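You operate a simulated robot arm through the tools that you are given. There is no shell and no other tool.

You are at the controls of a simulated robot arm. One attempt, no reset.

## Task
Make up the cruet: stopper in the clear bottle, each bottle in its ring of the stand.
Fine: the made-up stand goes upright on the table's sell tray; set the glass down softly. Set down upright: cruet stand.

It is judged by the outcome, as a careful person would: the job done as asked, and still so three seconds after it is handed in. It fails if anything else is knocked over, pushed out of place, dropped, spilled or broken. Lids that push on must go on centred and level and be pressed home; caps that screw on are set level and turned clockwise until they are tight.

## Robot
A 6-joint arm with a two-finger parallel gripper, fixed in place. Base frame: the origin is at the foot of the arm, x ahead of it, y to its left, z up; the work surface is at about z = 0.004. Units: m, degrees, N and s.
With the tool pointing down near the work surface it reaches from about 0.18 to 0.46 m from the base axis. Its first joint turns from -70.0 to 70.0 degrees. Payload 1.9 kg.
Tool frame: the origin (TCP) lies between the finger pads and is the grasp point; the fingertips stand 0.023 m ahead of it; z points along the fingers, y is the line along which they close. The gripper opens to 0.094 m. The fingers are 0.038 m wide and 0.01 m thick; the gripper's body (0.054 by 0.096 m) begins 0.039 m behind the TCP.
Orientation is that of the tool frame in the base frame, as [roll, pitch, yaw] about the fixed x, y, z axes, in that order (R = Rz(yaw) Ry(pitch) Rx(roll)). With the fingers straight down and closing along the base's y, the tool's x points along the base's -x, its y along +y and its z along -z.

## Interface
- The arm moves only by the tool apply_moves. Its argument "moves" is one flat list of numbers, 7 for each row, row after row: the shift along the tool's x, y, z in units of 150 mm (1.0 is 150 mm), then the turn, a rotation vector about the tool's x, y, z in units of 180 degrees (1.0 is 180 degrees), then the opening in per cent of the stroke, from 0 (shut) to 100 (fully open). In form: [dx, dy, dz, rx, ry, rz, jaw, dx, dy, dz, rx, ry, rz, jaw, ...]. A call has 1 to 20 rows; each row is the pose to reach, as a shift and turn from the pose commanded when the call began, along the tool's axes at that moment. A call with a number of a shift or a turn outside -1 to 1 is refused whole. A row lasts 0.2 s, in which the tool goes at most 0.05 m and 8.6 degrees; a call with a longer step from one row to the next is refused whole, and so is a gripper value outside its range. A pose out of reach is approached as far as the arm can. The call stops where the force on the tool passes 60 N (or 10 N more than at its start, if that is more) or the arm is blocked; 0.2 s more then pass. The fingers move at their own pace (about 0.108 m/s each) and stop on an object; they squeeze with about 42 N. The grip force told is the motor's: it shows also when the fingers shut on nothing. Time passes only in rows, and 0.2 s behind the last, so rows that repeat a pose let the fingers close. The reply holds the time, the measured pose of the TCP, the force on the tool along the base axes, the opening and the grip force, in the units named above and with some noise, with the torque about the TCP (base axes, N m) and any sound that the robot's microphone picked up.
- Cameras (640 x 400 px; columns grow to the right, rows downward): "scene" is fixed at [0.0331, 0.2936, 0.4396]; the picture's right is [-0.94, -0.35, 0.00], its down [-0.15, 0.40, -0.90] and it looks along [0.31, -0.85, -0.43] (base axes); focal length 319 px, centre (320, 200). "wrist" rides on the gripper at [0.087, 0.016, -0.075] in the tool frame; the picture's right is [-0.18, 0.98, 0.00], its down [-0.58, -0.11, -0.81] and it looks along [-0.79, -0.15, 0.59] (tool axes); focal length 243 px, centre (320, 200). There is no depth. A picture from a camera that has moved, and an enlarged one, comes with that camera's place and axes in the base frame and with its lens.
- capture(camera): a new picture of that camera. No time passes.
- close_up(camera, box): a new picture of the part [left, top, right, bottom] of that camera's present view, enlarged. No time passes.
- job_done(): hands the job in; it is judged then, once.

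Places have to be worked out from the pictures, the camera data and where the tool is seen. Open the gripper and draw the arm clear of the work before you hand the job in, unless the task says otherwise.

The tools are called as name(argument=value, ...) on one line, values as JSON. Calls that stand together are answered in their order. apply_moves: Moves the arm, as the interface text tells. Its arguments: {"type":"object","properties":{"moves":{"type":"array","items":{"type":"number"}}},"required":["moves"]} The other tools are called the same way: capture (camera) takes a picture; close_up (camera, box) takes an enlarged picture of a part of a camera's view; job_done () hands the job in.

At the start:

```text
time_s: 0.0
tcp_pos: [0.2235, -0.2247, 0.3464]
ee_rot: [-180.0, 0.1, 180.0]
wrist_force: [0.0, 0.0, 0.0]
torque: [-0.01, 0.03, -0.01]
finger_gap: 0.0941
gripper_force: 0.1
```

scene: 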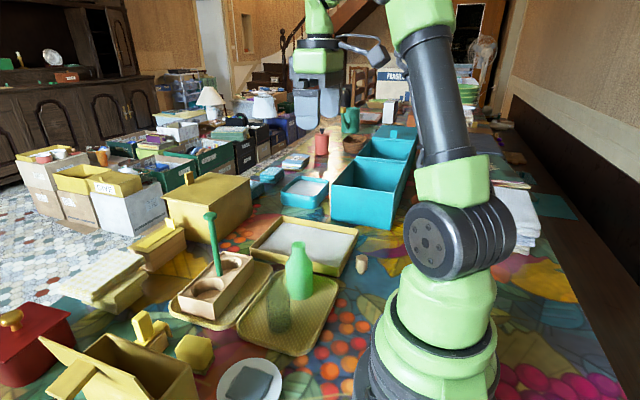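
wrist: 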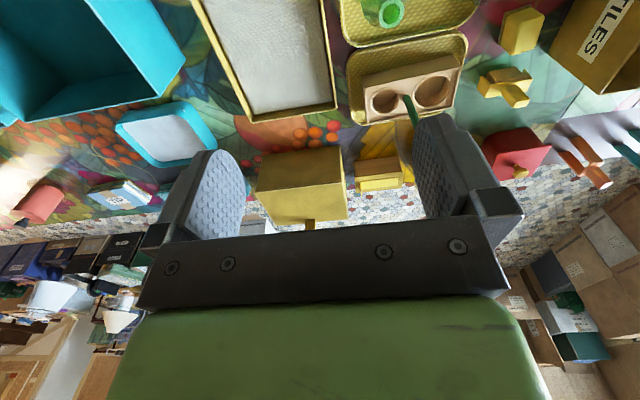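

The scene shows a stand with two rings and a green post, a tray with a green bottle (and maybe a clear one), and a stopper nearby. I take enlarged pictures to identify all the parts.

close_up(camera="scene", box=[160, 190, 400, 340])

close_up(camera="scene", box=[0, 250, 240, 400])

close_up(camera="scene", box=[240, 80, 480, 230])

close_up(camera="wrist", box=[320, 0, 560, 150])

```text
2.67 times, centred on (280, 265) of scene
camera zoom: at [0.0331, 0.2936, 0.4396], right [-0.94, -0.35, 0.0], down [-0.15, 0.4, -0.9], along [0.31, -0.85, -0.43], focal length 850 px, centre (427, 27)
```

zoom: 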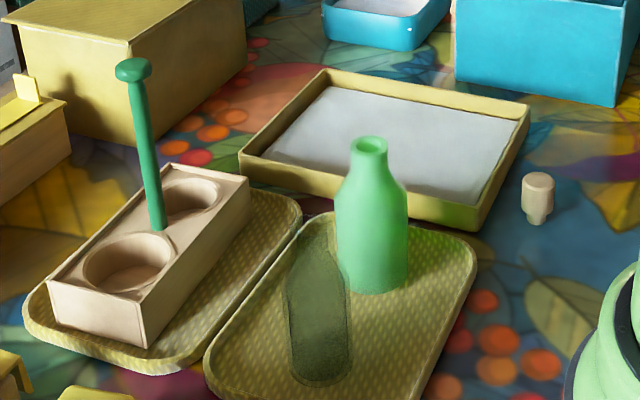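

```text
2.67 times, centred on (120, 325) of scene
camera zoom: at [0.0331, 0.2936, 0.4396], right [-0.94, -0.35, 0.0], down [-0.15, 0.4, -0.9], along [0.31, -0.85, -0.43], focal length 850 px, centre (853, -133)
```

zoom: 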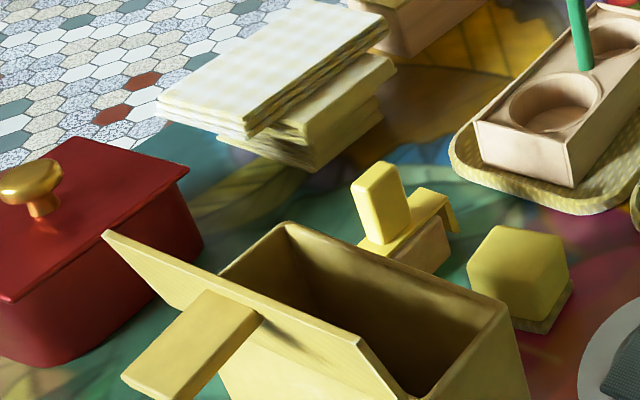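

```text
2.67 times, centred on (360, 155) of scene
camera zoom: at [0.0331, 0.2936, 0.4396], right [-0.94, -0.35, 0.0], down [-0.15, 0.4, -0.9], along [0.31, -0.85, -0.43], focal length 850 px, centre (213, 320)
```

zoom: 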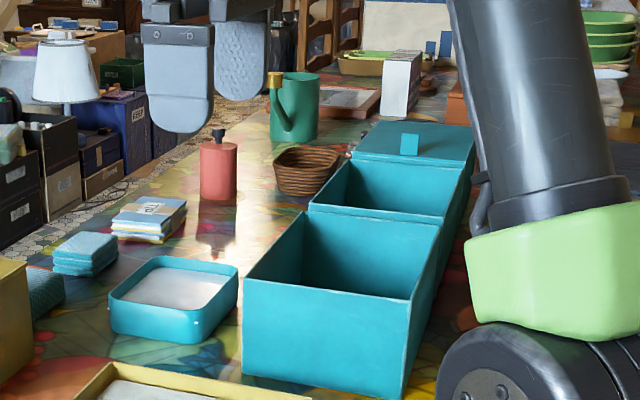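

```text
2.67 times, centred on (440, 75) of wrist
camera zoom: at [0.1376, -0.2065, 0.4206], right [0.19, 0.98, 0.0], down [0.58, -0.11, 0.81], along [0.79, -0.15, -0.59], focal length 647 px, centre (0, 533)
```

zoom: 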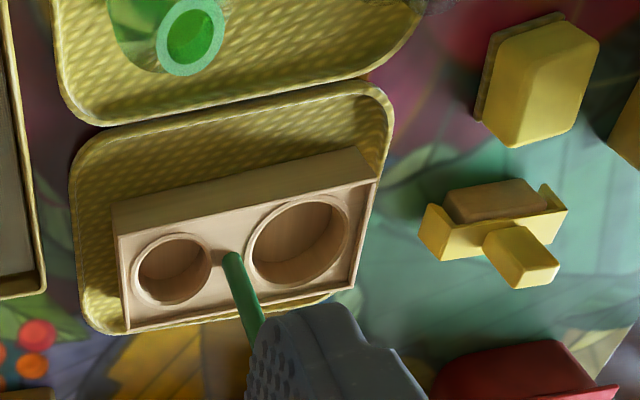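

The stand (two rings, green post) sits on one woven tray, with a light-green bottle and what may be a clear dark bottle on the other; the stopper is near the base. I enlarge further to understand these and look for a label marking the sell tray.

close_up(camera="scene", box=[240, 230, 352, 350])

close_up(camera="scene", box=[340, 240, 390, 290])

close_up(camera="wrist", box=[180, 0, 420, 150])

close_up(camera="wrist", box=[0, 80, 240, 230])

close_up(camera="wrist", box=[500, 0, 640, 200])

close_up(camera="scene", box=[40, 110, 280, 260])

```text
3.33 times, centred on (296, 290) of scene
camera zoom: at [0.0331, 0.2936, 0.4396], right [-0.94, -0.35, 0.0], down [-0.15, 0.4, -0.9], along [0.31, -0.85, -0.43], focal length 1063 px, centre (400, -100)
```

zoom: 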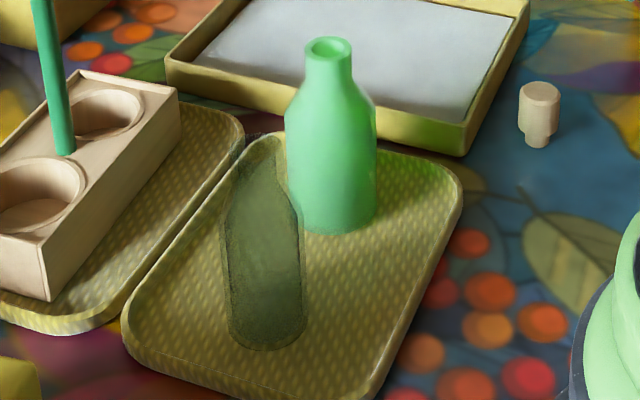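

```text
8.00 times, centred on (365, 265) of scene
camera zoom: at [0.0331, 0.2936, 0.4396], right [-0.94, -0.35, 0.0], down [-0.15, 0.4, -0.9], along [0.31, -0.85, -0.43], focal length 2550 px, centre (-40, -320)
```

zoom: 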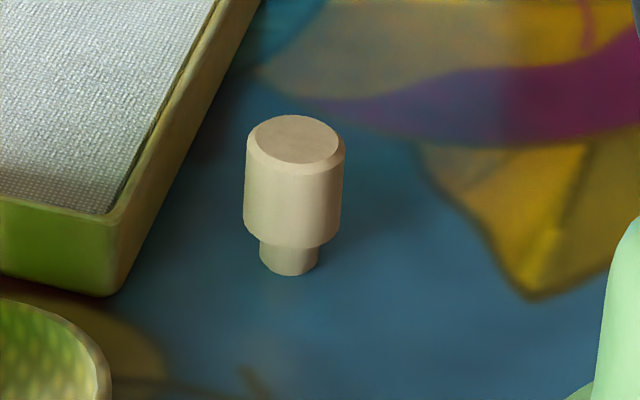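

```text
2.67 times, centred on (300, 75) of wrist
camera zoom: at [0.1376, -0.2065, 0.4206], right [0.19, 0.98, 0.0], down [0.58, -0.11, 0.81], along [0.79, -0.15, -0.59], focal length 647 px, centre (373, 533)
```

zoom: 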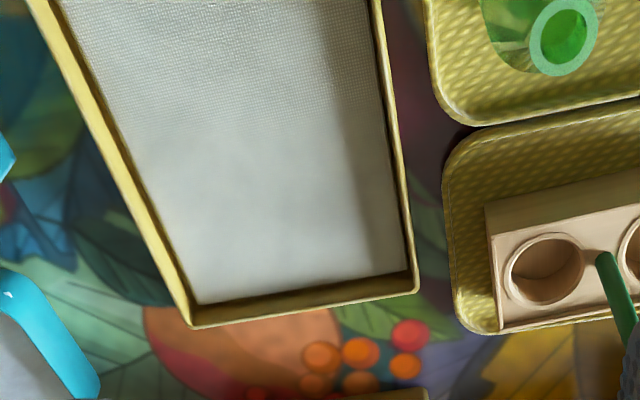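

```text
2.67 times, centred on (120, 155) of wrist
camera zoom: at [0.1376, -0.2065, 0.4206], right [0.19, 0.98, 0.0], down [0.58, -0.11, 0.81], along [0.79, -0.15, -0.59], focal length 647 px, centre (853, 320)
```

zoom: 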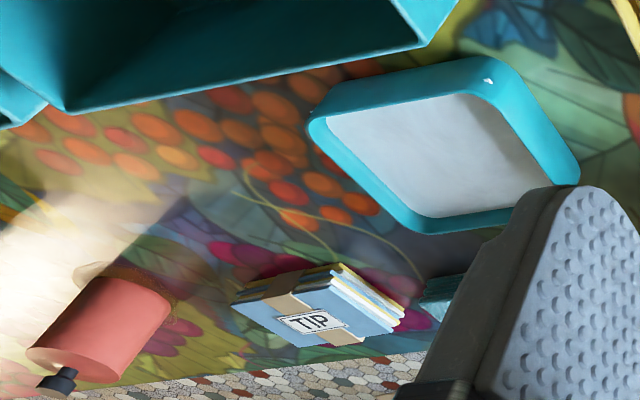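

```text
2.00 times, centred on (570, 100) of wrist
camera zoom: at [0.1376, -0.2065, 0.4206], right [0.19, 0.98, 0.0], down [0.58, -0.11, 0.81], along [0.79, -0.15, -0.59], focal length 485 px, centre (-180, 400)
```

zoom: 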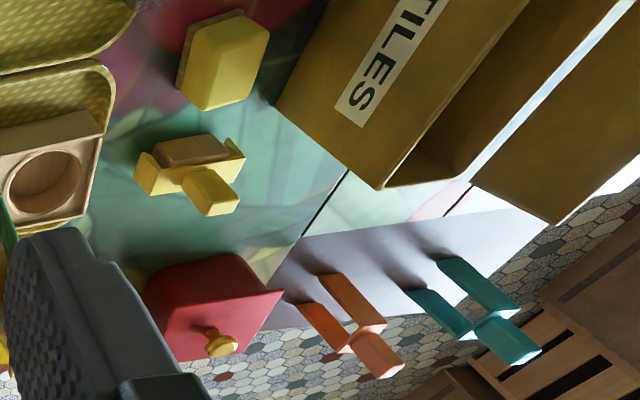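

```text
2.67 times, centred on (160, 185) of scene
camera zoom: at [0.0331, 0.2936, 0.4396], right [-0.94, -0.35, 0.0], down [-0.15, 0.4, -0.9], along [0.31, -0.85, -0.43], focal length 850 px, centre (747, 240)
```

zoom: 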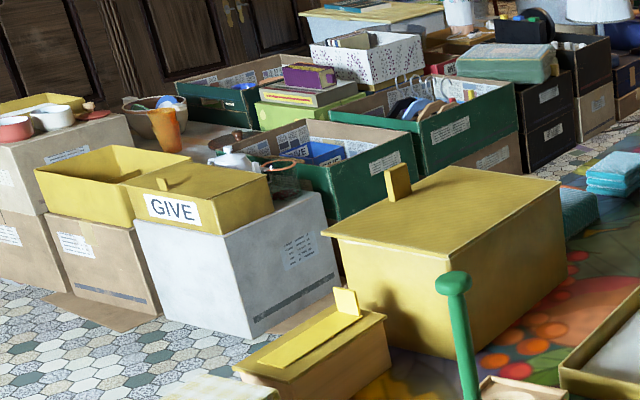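

Colour coding may mark the trays (GIVE on a yellow box, TIP on a blue bundle). I look for other labels, particularly SELL, before doing anything.

close_up(camera="scene", box=[0, 120, 120, 220])

close_up(camera="scene", box=[340, 40, 480, 140])

close_up(camera="scene", box=[440, 60, 600, 260])

close_up(camera="scene", box=[100, 60, 320, 180])

close_up(camera="scene", box=[250, 140, 350, 220])

close_up(camera="wrist", box=[0, 200, 160, 400])

close_up(camera="wrist", box=[480, 200, 640, 400])

```text
4.00 times, centred on (60, 170) of scene
camera zoom: at [0.0331, 0.2936, 0.4396], right [-0.94, -0.35, 0.0], down [-0.15, 0.4, -0.9], along [0.31, -0.85, -0.43], focal length 1275 px, centre (1360, 320)
```

zoom: 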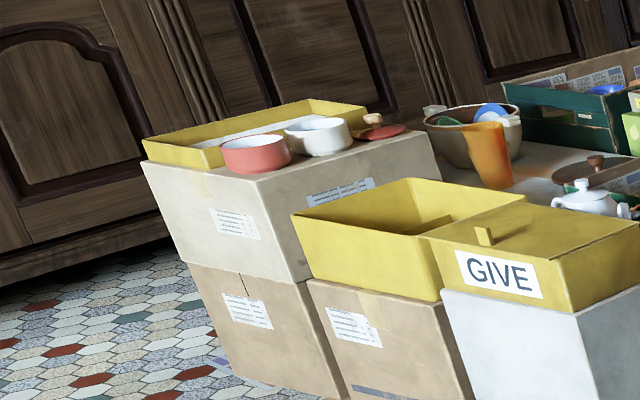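

```text
4.00 times, centred on (410, 90) of scene
camera zoom: at [0.0331, 0.2936, 0.4396], right [-0.94, -0.35, 0.0], down [-0.15, 0.4, -0.9], along [0.31, -0.85, -0.43], focal length 1275 px, centre (-40, 640)
```

zoom: 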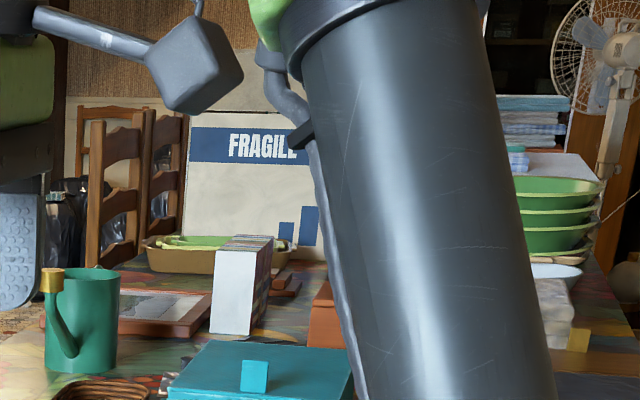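

```text
2.00 times, centred on (520, 160) of scene
camera zoom: at [0.0331, 0.2936, 0.4396], right [-0.94, -0.35, 0.0], down [-0.15, 0.4, -0.9], along [0.31, -0.85, -0.43], focal length 638 px, centre (-80, 280)
```

zoom: 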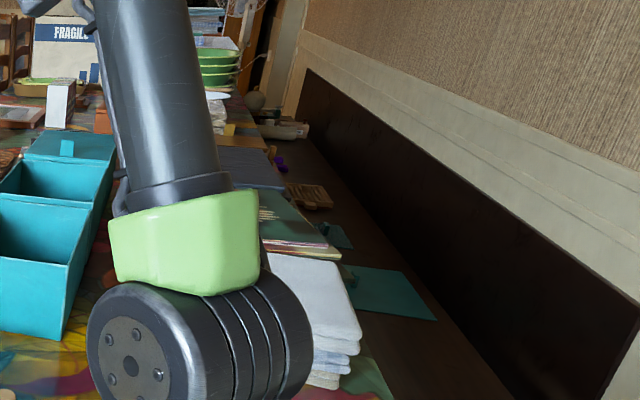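

```text
2.91 times, centred on (210, 120) of scene
camera zoom: at [0.0331, 0.2936, 0.4396], right [-0.94, -0.35, 0.0], down [-0.15, 0.4, -0.9], along [0.31, -0.85, -0.43], focal length 927 px, centre (640, 433)
```

zoom: 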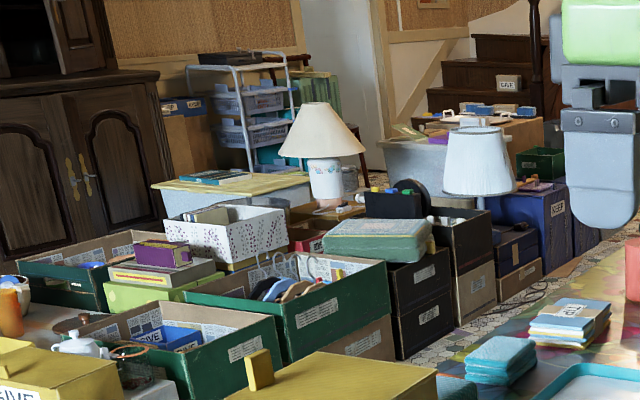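

```text
5.00 times, centred on (300, 180) of scene
camera zoom: at [0.0331, 0.2936, 0.4396], right [-0.94, -0.35, 0.0], down [-0.15, 0.4, -0.9], along [0.31, -0.85, -0.43], focal length 1594 px, centre (420, 300)
```

zoom: 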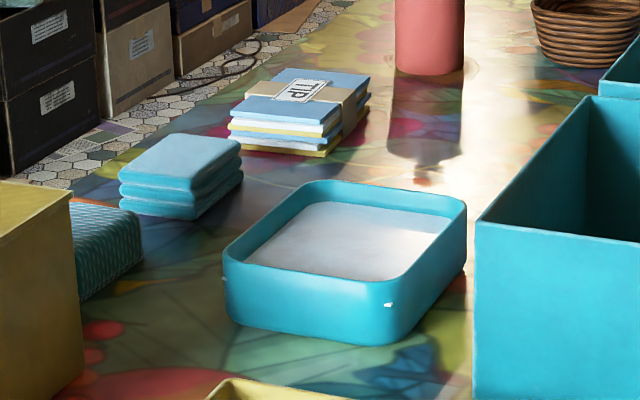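

```text
2.00 times, centred on (80, 300) of wrist
camera zoom: at [0.1376, -0.2065, 0.4206], right [0.19, 0.98, 0.0], down [0.58, -0.11, 0.81], along [0.79, -0.15, -0.59], focal length 485 px, centre (800, 0)
```

zoom: 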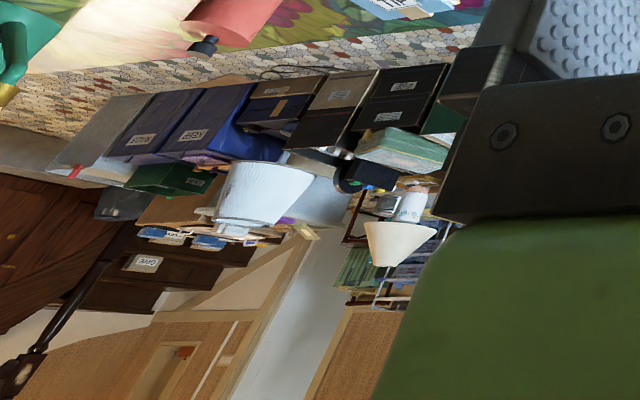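

```text
2.00 times, centred on (560, 300) of wrist
camera zoom: at [0.1376, -0.2065, 0.4206], right [0.19, 0.98, 0.0], down [0.58, -0.11, 0.81], along [0.79, -0.15, -0.59], focal length 485 px, centre (-160, 0)
```

zoom: 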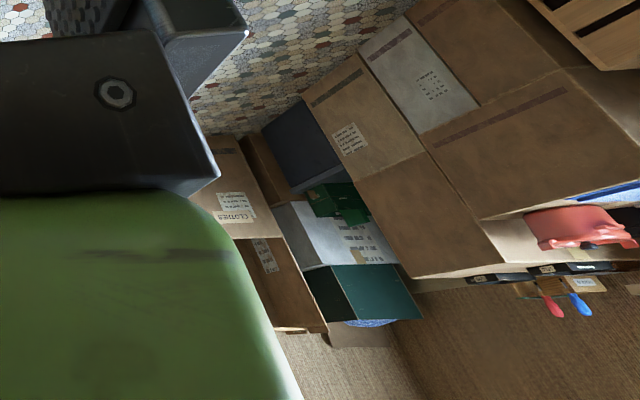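

I found KEEP (blue), GIVE (yellow), TIP so far. I look at the sideboard labels and other signs for SELL.

close_up(camera="scene", box=[0, 30, 130, 110])

close_up(camera="scene", box=[160, 60, 240, 120])

close_up(camera="scene", box=[230, 60, 310, 120])

close_up(camera="scene", box=[130, 130, 260, 200])

close_up(camera="wrist", box=[0, 250, 100, 320])

close_up(camera="scene", box=[480, 150, 560, 250])

close_up(camera="scene", box=[210, 340, 330, 400])

```text
4.92 times, centred on (65, 70) of scene
camera zoom: at [0.0331, 0.2936, 0.4396], right [-0.94, -0.35, 0.0], down [-0.15, 0.4, -0.9], along [0.31, -0.85, -0.43], focal length 1569 px, centre (1575, 840)
```

zoom: 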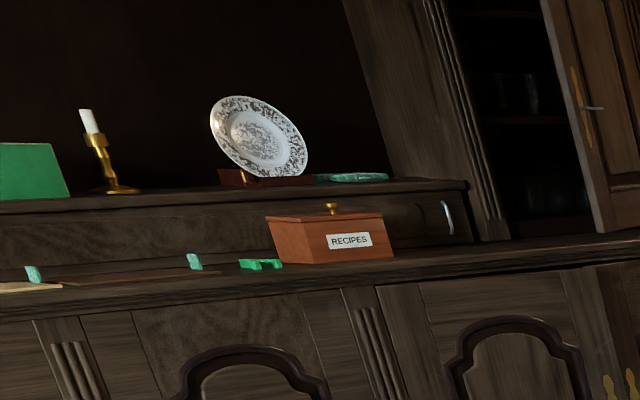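

```text
6.67 times, centred on (200, 90) of scene
camera zoom: at [0.0331, 0.2936, 0.4396], right [-0.94, -0.35, 0.0], down [-0.15, 0.4, -0.9], along [0.31, -0.85, -0.43], focal length 2125 px, centre (1120, 933)
```

zoom: 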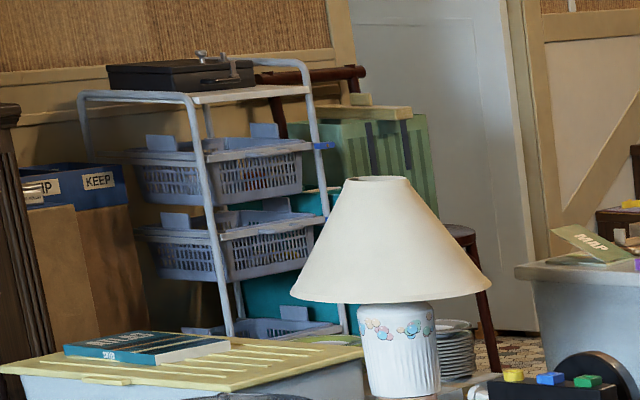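

```text
6.67 times, centred on (270, 90) of scene
camera zoom: at [0.0331, 0.2936, 0.4396], right [-0.94, -0.35, 0.0], down [-0.15, 0.4, -0.9], along [0.31, -0.85, -0.43], focal length 2125 px, centre (653, 933)
```

zoom: 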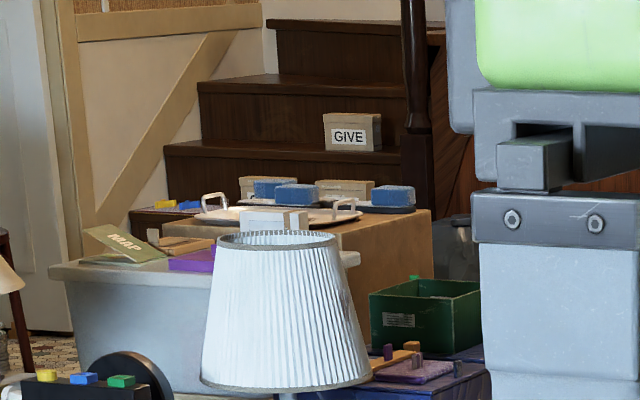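

```text
4.92 times, centred on (195, 165) of scene
camera zoom: at [0.0331, 0.2936, 0.4396], right [-0.94, -0.35, 0.0], down [-0.15, 0.4, -0.9], along [0.31, -0.85, -0.43], focal length 1569 px, centre (935, 372)
```

zoom: 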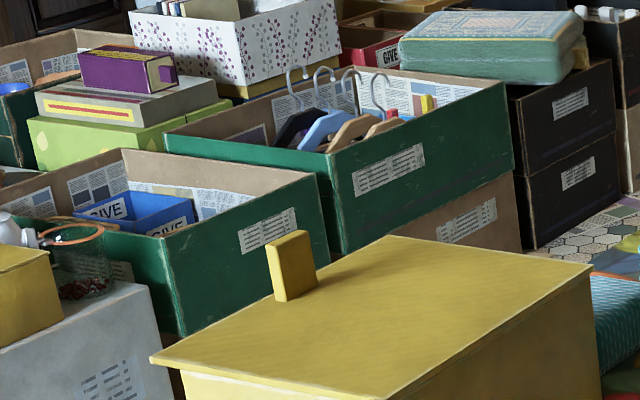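

```text
5.71 times, centred on (50, 285) of wrist
camera zoom: at [0.1376, -0.2065, 0.4206], right [0.19, 0.98, 0.0], down [0.58, -0.11, 0.81], along [0.79, -0.15, -0.59], focal length 1386 px, centre (1863, -286)
```

zoom: 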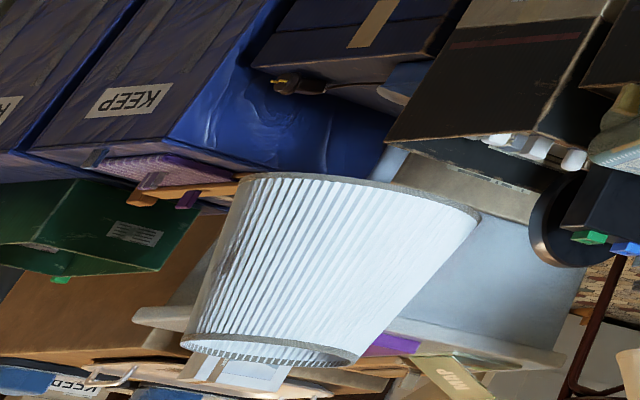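

```text
4.00 times, centred on (520, 200) of scene
camera zoom: at [0.0331, 0.2936, 0.4396], right [-0.94, -0.35, 0.0], down [-0.15, 0.4, -0.9], along [0.31, -0.85, -0.43], focal length 1275 px, centre (-480, 200)
```

zoom: 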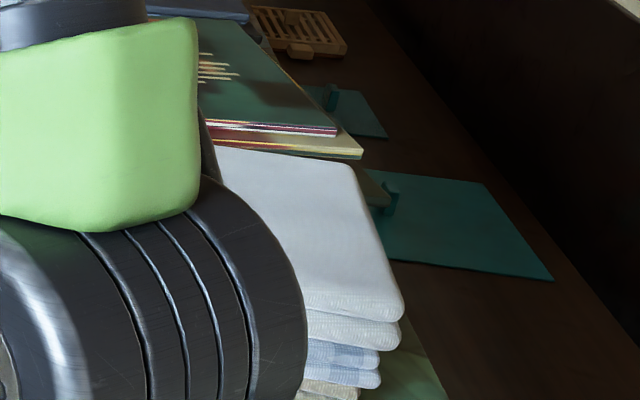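

```text
5.33 times, centred on (270, 370) of scene
camera zoom: at [0.0331, 0.2936, 0.4396], right [-0.94, -0.35, 0.0], down [-0.15, 0.4, -0.9], along [0.31, -0.85, -0.43], focal length 1700 px, centre (587, -707)
```

zoom: 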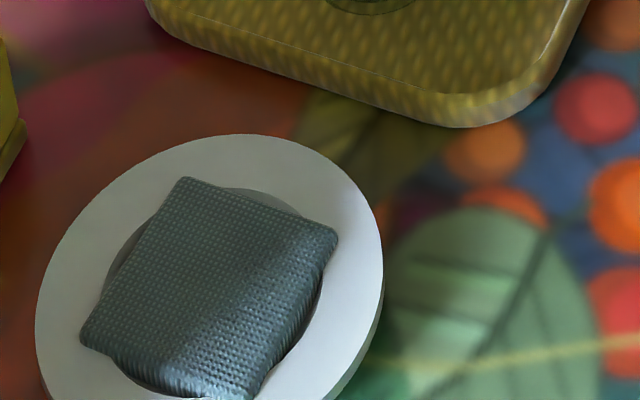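

I have not found a SELL sign, so I raise the arm a little, move it over the middle and turn the wrist to look around towards the +y side.

apply_moves(moves=[0, 0.083, -0.033, 0, 0, -0.044, 100, 0, 0.167, -0.067, 0, 0, -0.088, 100, 0, 0.25, -0.1, 0, 0, -0.132, 100, 0, 0.333, -0.133, 0, 0, -0.176, 100, 0, 0.417, -0.167, 0, 0, -0.22, 100, 0, 0.5, -0.2, 0, 0, -0.264, 100, 0, 0.583, -0.233, 0, 0, -0.308, 100, 0, 0.667, -0.267, 0, 0, -0.352, 100, 0, 0.75, -0.3, 0, 0, -0.396, 100, 0, 0.833, -0.333, 0, 0, -0.44, 100])

capture(camera="wrist")

capture(camera="scene")

```text
time_s: 2.2
tcp_pos: [0.2239, -0.0988, 0.3962]
ee_rot: [-180.0, -0.1, -100.8]
wrist_force: [0.4, -0.5, -0.1]
torque: [0.0, 0.03, -0.02]
finger_gap: 0.0938
gripper_force: 0.1
```

```text
taken
camera wrist: at [0.1913, -0.1792, 0.4702], right [-0.93, 0.37, 0.0], down [0.22, 0.55, 0.81], along [0.29, 0.75, -0.59], focal length 243 px, centre (320, 200)
```

wrist: 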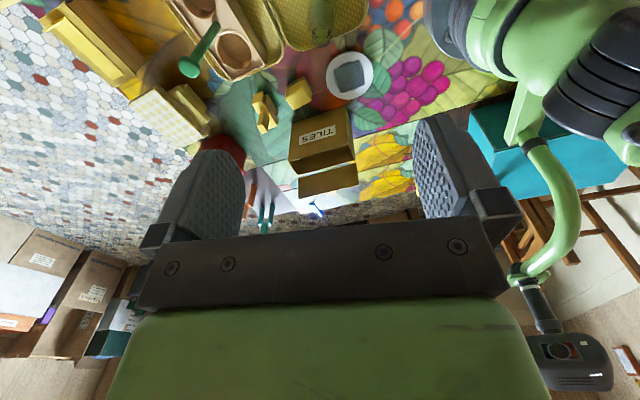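

```text
taken
```

scene: 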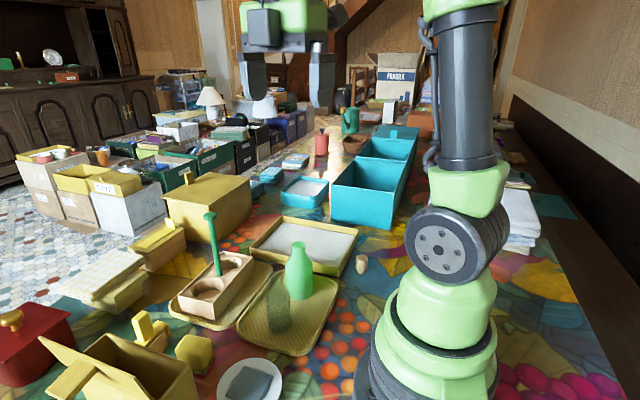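

No SELL sign on this side. I turn the wrist the other way to look along -y towards the two lined trays (yellow and cyan).

apply_moves(moves=[0, 0, 0, 0, 0, 0.0467, 100, 0, 0, 0, 0, 0, 0.0934, 100, 0, 0, 0, 0, 0, 0.1401, 100, 0, 0, 0, 0, 0, 0.1868, 100, 0, 0, 0, 0, 0, 0.2335, 100, 0, 0, 0, 0, 0, 0.2802, 100, 0, 0, 0, 0, 0, 0.3269, 100, 0, 0, 0, 0, 0, 0.3736, 100, 0, 0, 0, 0, 0, 0.4203, 100, 0, 0, 0, 0, 0, 0.467, 100, 0, 0, 0, 0, 0, 0.5137, 100, 0, 0, 0, 0, 0, 0.5604, 100, 0, 0, 0, 0, 0, 0.6071, 100, 0, 0, 0, 0, 0, 0.6538, 100, 0, 0, 0, 0, 0, 0.7005, 100, 0, 0, 0, 0, 0, 0.7472, 100, 0, 0, 0, 0, 0, 0.7939, 100, 0, 0, 0, 0, 0, 0.8406, 100, 0, 0, 0, 0, 0, 0.8873, 100, 0, 0, 0, 0, 0, 0.93, 100])

capture(camera="wrist")

```text
time_s: 6.4
tcp_pos: [0.2245, -0.1007, 0.3967]
ee_rot: [-180.0, 0.1, 91.5]
wrist_force: [-0.3, 0.6, -0.3]
torque: [-0.01, 0.02, 0.05]
finger_gap: 0.094
gripper_force: 0.1
```

```text
taken
camera wrist: at [0.2384, -0.0114, 0.47], right [0.99, -0.16, 0.0], down [-0.09, -0.58, 0.81], along [-0.13, -0.8, -0.59], focal length 243 px, centre (320, 200)
```

wrist: 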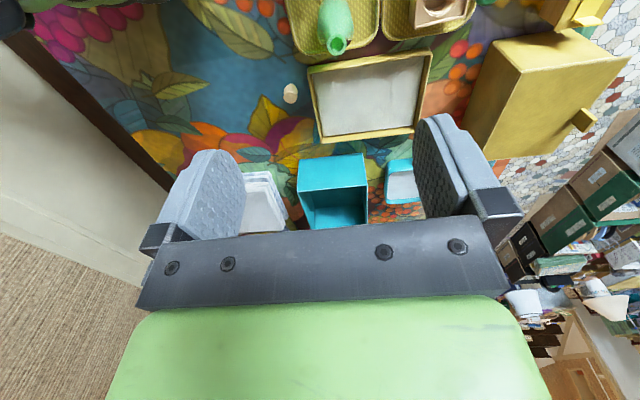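

The yellow lined tray is ahead with the cyan one further off. I enlarge both, as well as the bottle tray.

close_up(camera="wrist", box=[290, 30, 450, 150])

close_up(camera="wrist", box=[360, 140, 440, 220])

close_up(camera="wrist", box=[270, 0, 490, 70])

close_up(camera="wrist", box=[500, 120, 640, 330])

close_up(camera="wrist", box=[20, 0, 280, 180])

```text
3.33 times, centred on (370, 90) of wrist
camera zoom: at [0.2384, -0.0114, 0.47], right [0.99, -0.16, 0.0], down [-0.09, -0.58, 0.81], along [-0.13, -0.8, -0.59], focal length 809 px, centre (153, 567)
```

zoom: 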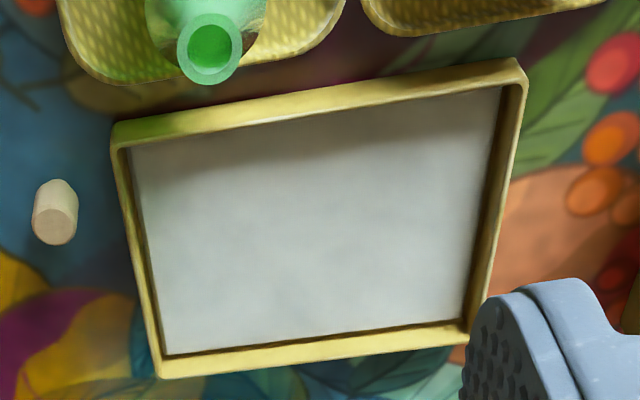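

```text
5.00 times, centred on (400, 180) of wrist
camera zoom: at [0.2384, -0.0114, 0.47], right [0.99, -0.16, 0.0], down [-0.09, -0.58, 0.81], along [-0.13, -0.8, -0.59], focal length 1213 px, centre (-80, 300)
```

zoom: 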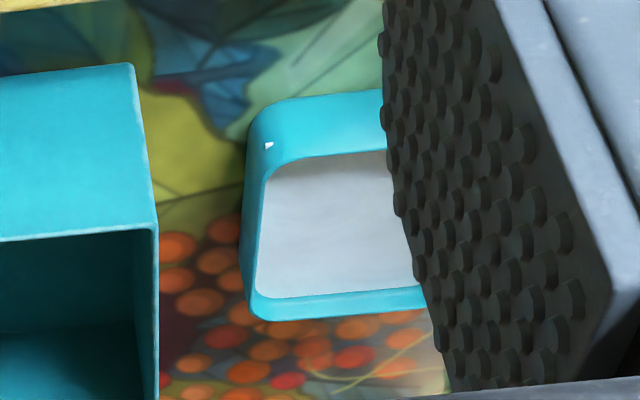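

```text
2.91 times, centred on (380, 35) of wrist
camera zoom: at [0.2384, -0.0114, 0.47], right [0.99, -0.16, 0.0], down [-0.09, -0.58, 0.81], along [-0.13, -0.8, -0.59], focal length 706 px, centre (146, 680)
```

zoom: 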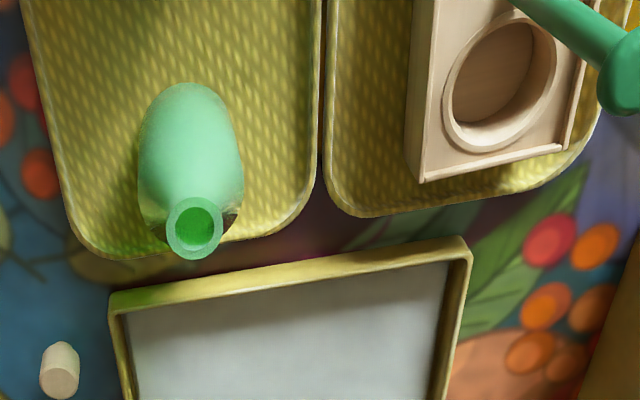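

```text
1.90 times, centred on (570, 225) of wrist
camera zoom: at [0.2384, -0.0114, 0.47], right [0.99, -0.16, 0.0], down [-0.09, -0.58, 0.81], along [-0.13, -0.8, -0.59], focal length 462 px, centre (-156, 152)
```

zoom: 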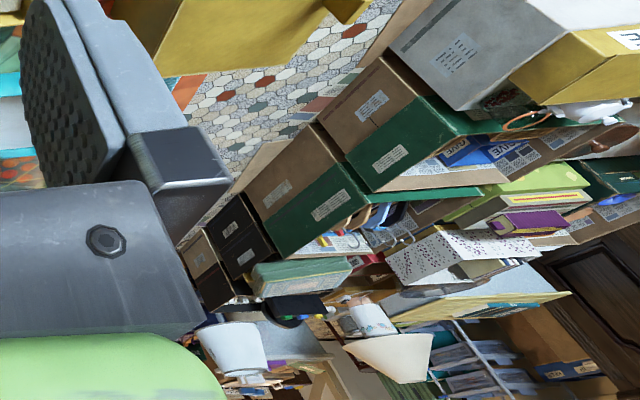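

```text
2.22 times, centred on (150, 90) of wrist
camera zoom: at [0.2384, -0.0114, 0.47], right [0.99, -0.16, 0.0], down [-0.09, -0.58, 0.81], along [-0.13, -0.8, -0.59], focal length 539 px, centre (698, 444)
```

zoom: 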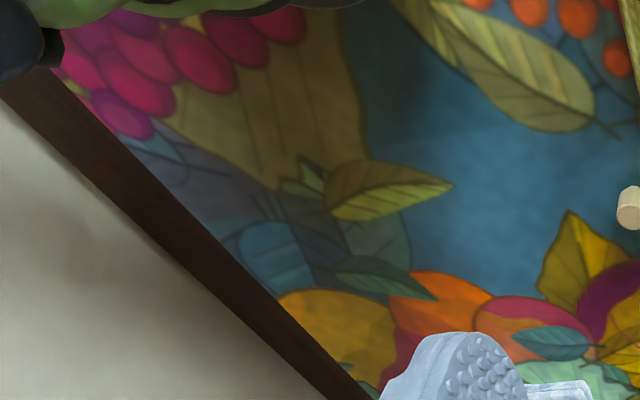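

The stopper is near (0.14,-0.26). To see the bottles properly I shift the tool in +y so that the wrist camera looks at both from the +y side.

apply_moves(moves=[0.2, 0, 0, 0, 0, 0, 100, 0.4, 0, 0, 0, 0, 0, 100, 0.6, 0, 0, 0, 0, 0, 100, 0.8, 0, 0, 0, 0, 0, 100, 1.0, 0, 0, 0, 0, 0, 100])

capture(camera="wrist")

close_up(camera="wrist", box=[200, 0, 480, 175])

```text
time_s: 7.6
tcp_pos: [0.2197, 0.0511, 0.3979]
ee_rot: [180.0, 0.2, 91.6]
wrist_force: [0.1, 0.8, 0.6]
torque: [0.02, 0.02, -0.01]
finger_gap: 0.0941
gripper_force: 0.1
```

```text
taken
camera wrist: at [0.2333, 0.1405, 0.4715], right [0.99, -0.16, 0.0], down [-0.09, -0.58, 0.81], along [-0.13, -0.8, -0.59], focal length 243 px, centre (320, 200)
```

wrist: 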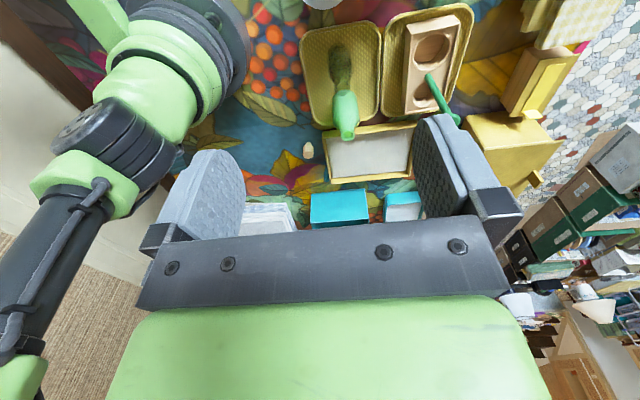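

```text
2.29 times, centred on (340, 88) of wrist
camera zoom: at [0.2333, 0.1405, 0.4715], right [0.99, -0.16, 0.0], down [-0.09, -0.58, 0.81], along [-0.13, -0.8, -0.59], focal length 555 px, centre (274, 457)
```

zoom: 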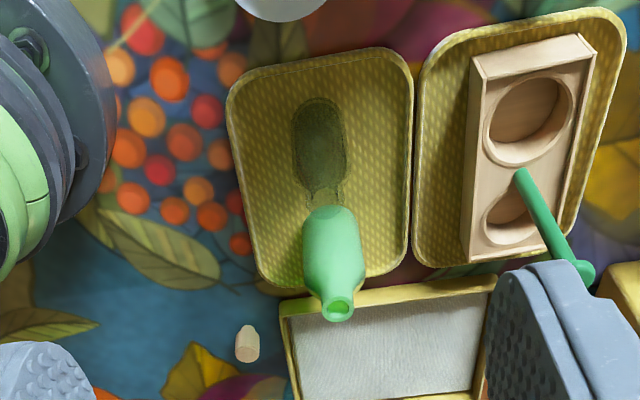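

The dark glassy bottle stands at about (0.235,-0.055) and the light-green one at about (0.238,-0.148). I go to a viewpoint facing +x, to see the bottles, stand and rings together for precise measurement.

apply_moves(moves=[-0.09, -0.027, 0, 0, 0, -0.0446, 100, -0.18, -0.054, 0, 0, 0, -0.0892, 100, -0.27, -0.081, 0, 0, 0, -0.1338, 100, -0.36, -0.107, 0, 0, 0, -0.1784, 100, -0.45, -0.134, 0, 0, 0, -0.223, 100, -0.54, -0.161, 0, 0, 0, -0.2676, 100, -0.63, -0.188, 0, 0, 0, -0.3122, 100, -0.72, -0.215, 0, 0, 0, -0.3568, 100, -0.81, -0.242, 0, 0, 0, -0.4014, 100, -0.9, -0.269, 0, 0, 0, -0.446, 100, -0.99, -0.295, 0, 0, 0, -0.491, 100, -0.99, -0.295, 0, 0, 0, -0.491, 100])

capture(camera="wrist")

close_up(camera="wrist", box=[240, 0, 400, 100])

```text
time_s: 10.2
tcp_pos: [0.1798, -0.1018, 0.3954]
ee_rot: [-179.9, 0.1, -179.9]
wrist_force: [0.9, 0.0, 0.4]
torque: [0.06, 0.01, -0.02]
finger_gap: 0.0935
gripper_force: 0.1
```

```text
taken
camera wrist: at [0.0936, -0.0842, 0.4694], right [0.18, 0.98, 0.0], down [0.58, -0.11, 0.81], along [0.79, -0.15, -0.59], focal length 243 px, centre (320, 200)
```

wrist: 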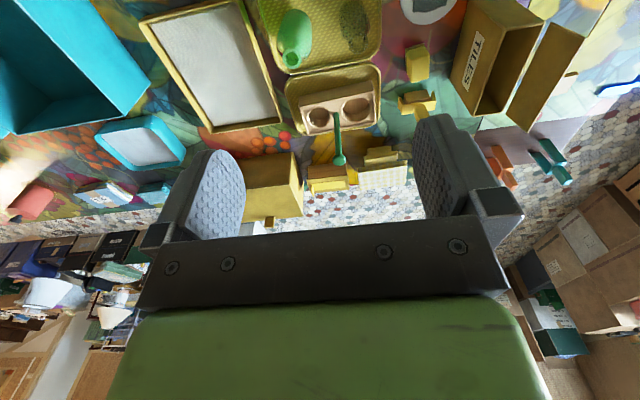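

```text
4.00 times, centred on (320, 50) of wrist
camera zoom: at [0.0936, -0.0842, 0.4694], right [0.18, 0.98, 0.0], down [0.58, -0.11, 0.81], along [0.79, -0.15, -0.59], focal length 970 px, centre (320, 800)
```

zoom: 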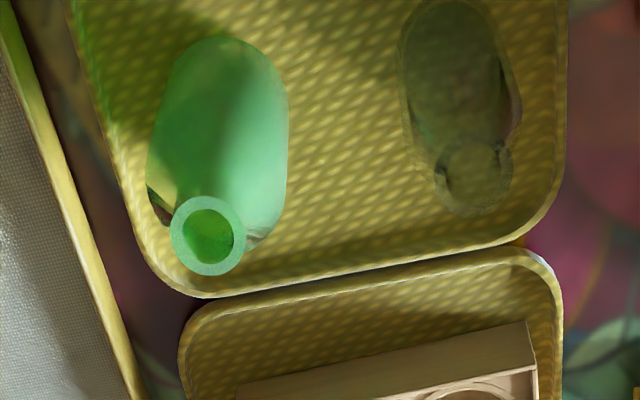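

Both necks are clearly visible: green top at about (0.24,-0.15,0.115), clear top about (0.237,-0.06). Now I enlarge the stand and tray in this same view.

close_up(camera="wrist", box=[270, 50, 430, 175])

close_up(camera="wrist", box=[130, 0, 290, 140])

close_up(camera="wrist", box=[330, 0, 390, 60])

close_up(camera="scene", box=[160, 200, 280, 340])

```text
3.20 times, centred on (350, 112) of wrist
camera zoom: at [0.0936, -0.0842, 0.4694], right [0.18, 0.98, 0.0], down [0.58, -0.11, 0.81], along [0.79, -0.15, -0.59], focal length 776 px, centre (224, 480)
```

zoom: 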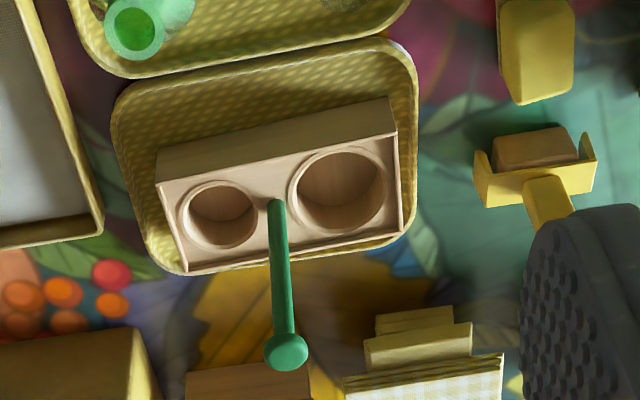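

```text
2.86 times, centred on (210, 70) of wrist
camera zoom: at [0.0936, -0.0842, 0.4694], right [0.18, 0.98, 0.0], down [0.58, -0.11, 0.81], along [0.79, -0.15, -0.59], focal length 693 px, centre (634, 571)
```

zoom: 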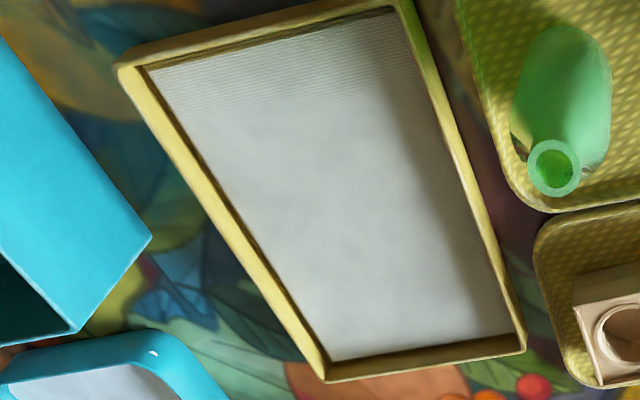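

```text
6.67 times, centred on (360, 30) of wrist
camera zoom: at [0.0936, -0.0842, 0.4694], right [0.18, 0.98, 0.0], down [0.58, -0.11, 0.81], along [0.79, -0.15, -0.59], focal length 1618 px, centre (53, 1333)
```

zoom: 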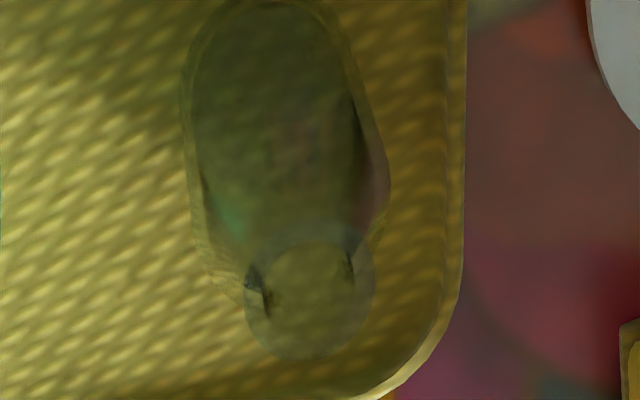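

```text
2.86 times, centred on (220, 270) of scene
camera zoom: at [0.0331, 0.2936, 0.4396], right [-0.94, -0.35, 0.0], down [-0.15, 0.4, -0.9], along [0.31, -0.85, -0.43], focal length 911 px, centre (606, 0)
```

zoom: 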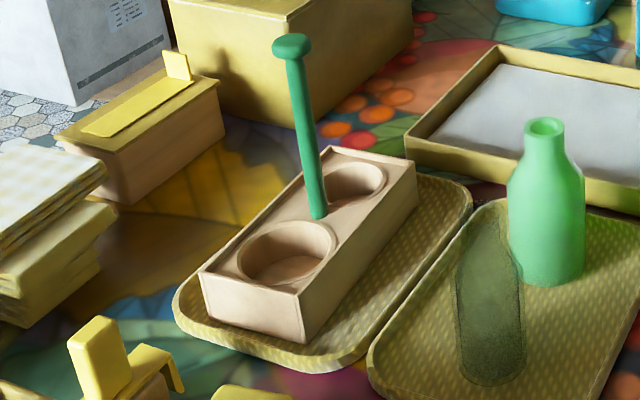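

Triangulating: rings at about small (0.382,-0.139), big (0.380,-0.063), top at z≈0.045; knob top z≈0.17. I move closer to measure the rings more precisely.

apply_moves(moves=[-0.078, 0, 0.161, 0, 0, 0, 100, -0.156, 0, 0.322, 0, 0, 0, 100, -0.233, 0, 0.483, 0, 0, 0, 100, -0.311, 0, 0.644, 0, 0, 0, 100, -0.389, 0, 0.805, 0, 0, 0, 100, -0.467, 0, 0.96, 0, 0, 0, 100])

capture(camera="wrist")

close_up(camera="wrist", box=[240, 60, 420, 190])

```text
time_s: 11.6
tcp_pos: [0.2514, -0.1006, 0.2535]
ee_rot: [-180.0, 0.2, 179.9]
wrist_force: [0.2, 0.2, -0.9]
torque: [0.0, 0.0, -0.01]
finger_gap: 0.0939
gripper_force: 0.1
```

```text
taken
camera wrist: at [0.1631, -0.0828, 0.3284], right [0.18, 0.98, 0.0], down [0.58, -0.11, 0.81], along [0.79, -0.15, -0.59], focal length 243 px, centre (320, 200)
```

wrist: 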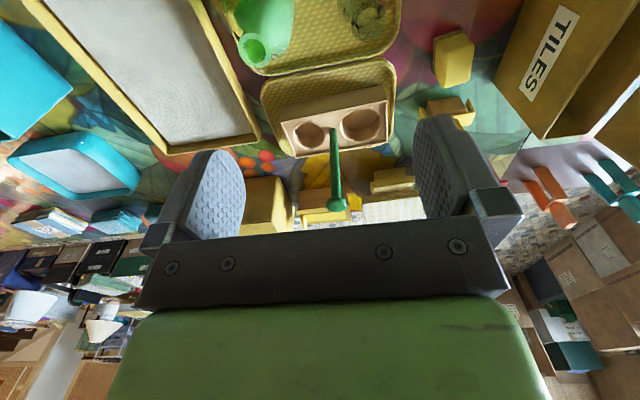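

```text
3.08 times, centred on (330, 125) of wrist
camera zoom: at [0.1631, -0.0828, 0.3284], right [0.18, 0.98, 0.0], down [0.58, -0.11, 0.81], along [0.79, -0.15, -0.59], focal length 746 px, centre (289, 431)
```

zoom: 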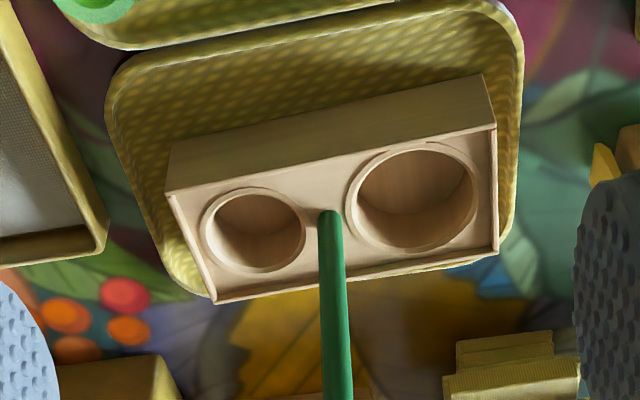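

Ring inner widths come out near 0.043 (small) and 0.053 (big), matching clear (~0.041) and green (~0.050) bottles. Now I zoom on the bottles from this viewpoint to locate their axes.

close_up(camera="wrist", box=[220, 0, 320, 80])

close_up(camera="scene", box=[260, 230, 340, 340])

close_up(camera="wrist", box=[40, 0, 280, 160])

```text
5.00 times, centred on (270, 40) of wrist
camera zoom: at [0.1631, -0.0828, 0.3284], right [0.18, 0.98, 0.0], down [0.58, -0.11, 0.81], along [0.79, -0.15, -0.59], focal length 1213 px, centre (570, 1000)
```

zoom: 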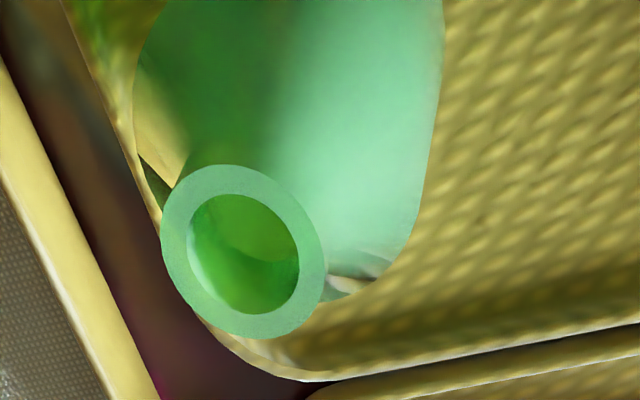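

```text
3.64 times, centred on (300, 285) of scene
camera zoom: at [0.0331, 0.2936, 0.4396], right [-0.94, -0.35, 0.0], down [-0.15, 0.4, -0.9], along [0.31, -0.85, -0.43], focal length 1159 px, centre (393, -109)
```

zoom: 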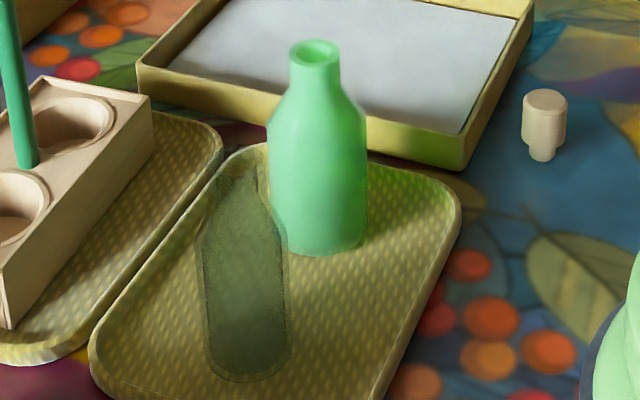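

```text
2.50 times, centred on (160, 80) of wrist
camera zoom: at [0.1631, -0.0828, 0.3284], right [0.18, 0.98, 0.0], down [0.58, -0.11, 0.81], along [0.79, -0.15, -0.59], focal length 606 px, centre (720, 500)
```

zoom: 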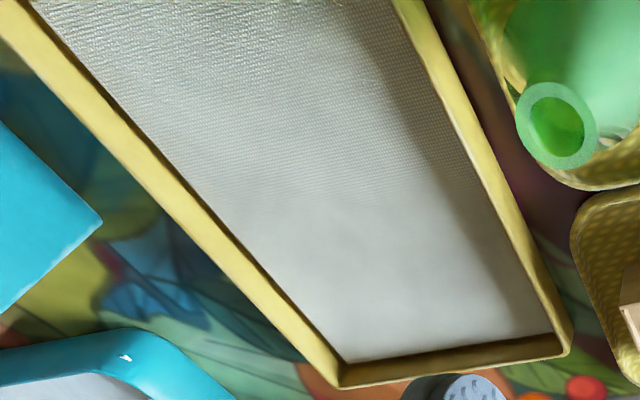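

Green neck top is at (0.237,-0.149,0.119), neck ~26 mm diameter and ~20 mm long. I turn the tool to yaw 90 (closing along base x) and go above the green bottle, offset 8 mm in +y so the palm will clear the stand's knob later.

apply_moves(moves=[0.008, -0.026, 0.02, 0, 0, 0.0455, 100, 0.016, -0.051, 0.04, 0, 0, 0.091, 100, 0.023, -0.077, 0.061, 0, 0, 0.1365, 100, 0.031, -0.102, 0.081, 0, 0, 0.182, 100, 0.039, -0.128, 0.101, 0, 0, 0.2275, 100, 0.047, -0.153, 0.122, 0, 0, 0.273, 100, 0.055, -0.179, 0.142, 0, 0, 0.3185, 100, 0.063, -0.204, 0.162, 0, 0, 0.364, 100, 0.07, -0.23, 0.182, 0, 0, 0.4095, 100, 0.078, -0.255, 0.203, 0, 0, 0.455, 100, 0.086, -0.281, 0.223, 0, 0, 0.5, 100, 0.086, -0.281, 0.223, 0, 0, 0.5, 100])

capture(camera="wrist")

capture(camera="scene")

```text
time_s: 14.2
tcp_pos: [0.2367, -0.1413, 0.2188]
ee_rot: [179.9, 0.1, 89.9]
wrist_force: [-0.5, -0.2, -0.2]
torque: [-0.01, 0.01, 0.01]
finger_gap: 0.0937
gripper_force: 0.1
```

```text
taken
camera wrist: at [0.2532, -0.054, 0.2928], right [0.98, -0.19, 0.0], down [-0.11, -0.58, 0.81], along [-0.15, -0.79, -0.59], focal length 243 px, centre (320, 200)
```

wrist: 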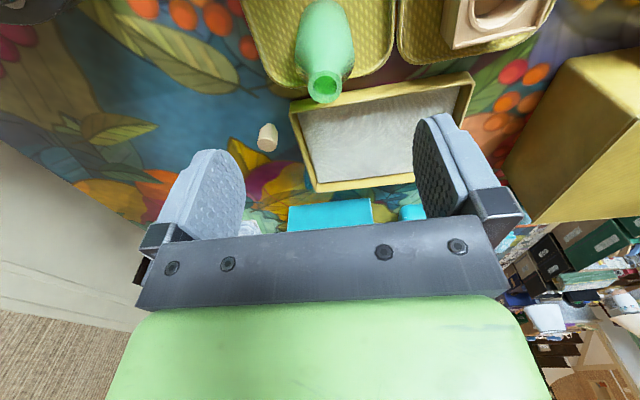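

```text
taken
```

scene: 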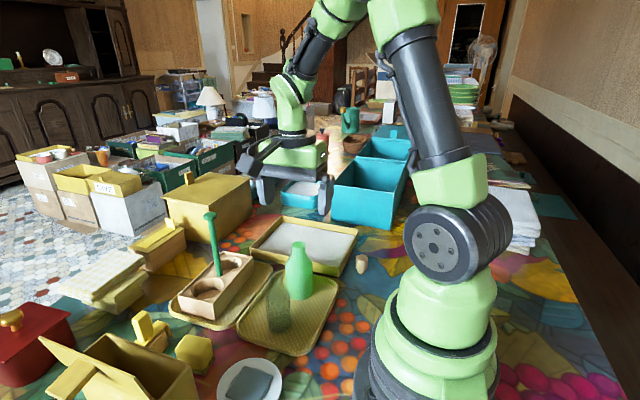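

The neck appears on the camera's centre column. I enlarge it to verify its position before descending.

close_up(camera="wrist", box=[280, 50, 360, 110])

```text
6.67 times, centred on (320, 80) of wrist
camera zoom: at [0.2532, -0.054, 0.2928], right [0.98, -0.19, 0.0], down [-0.11, -0.58, 0.81], along [-0.15, -0.79, -0.59], focal length 1618 px, centre (320, 1000)
```

zoom: 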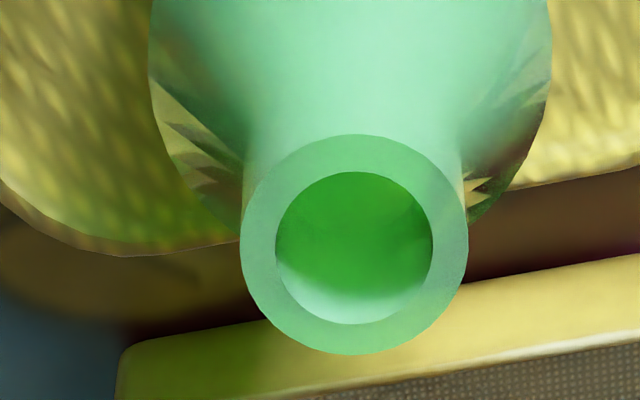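

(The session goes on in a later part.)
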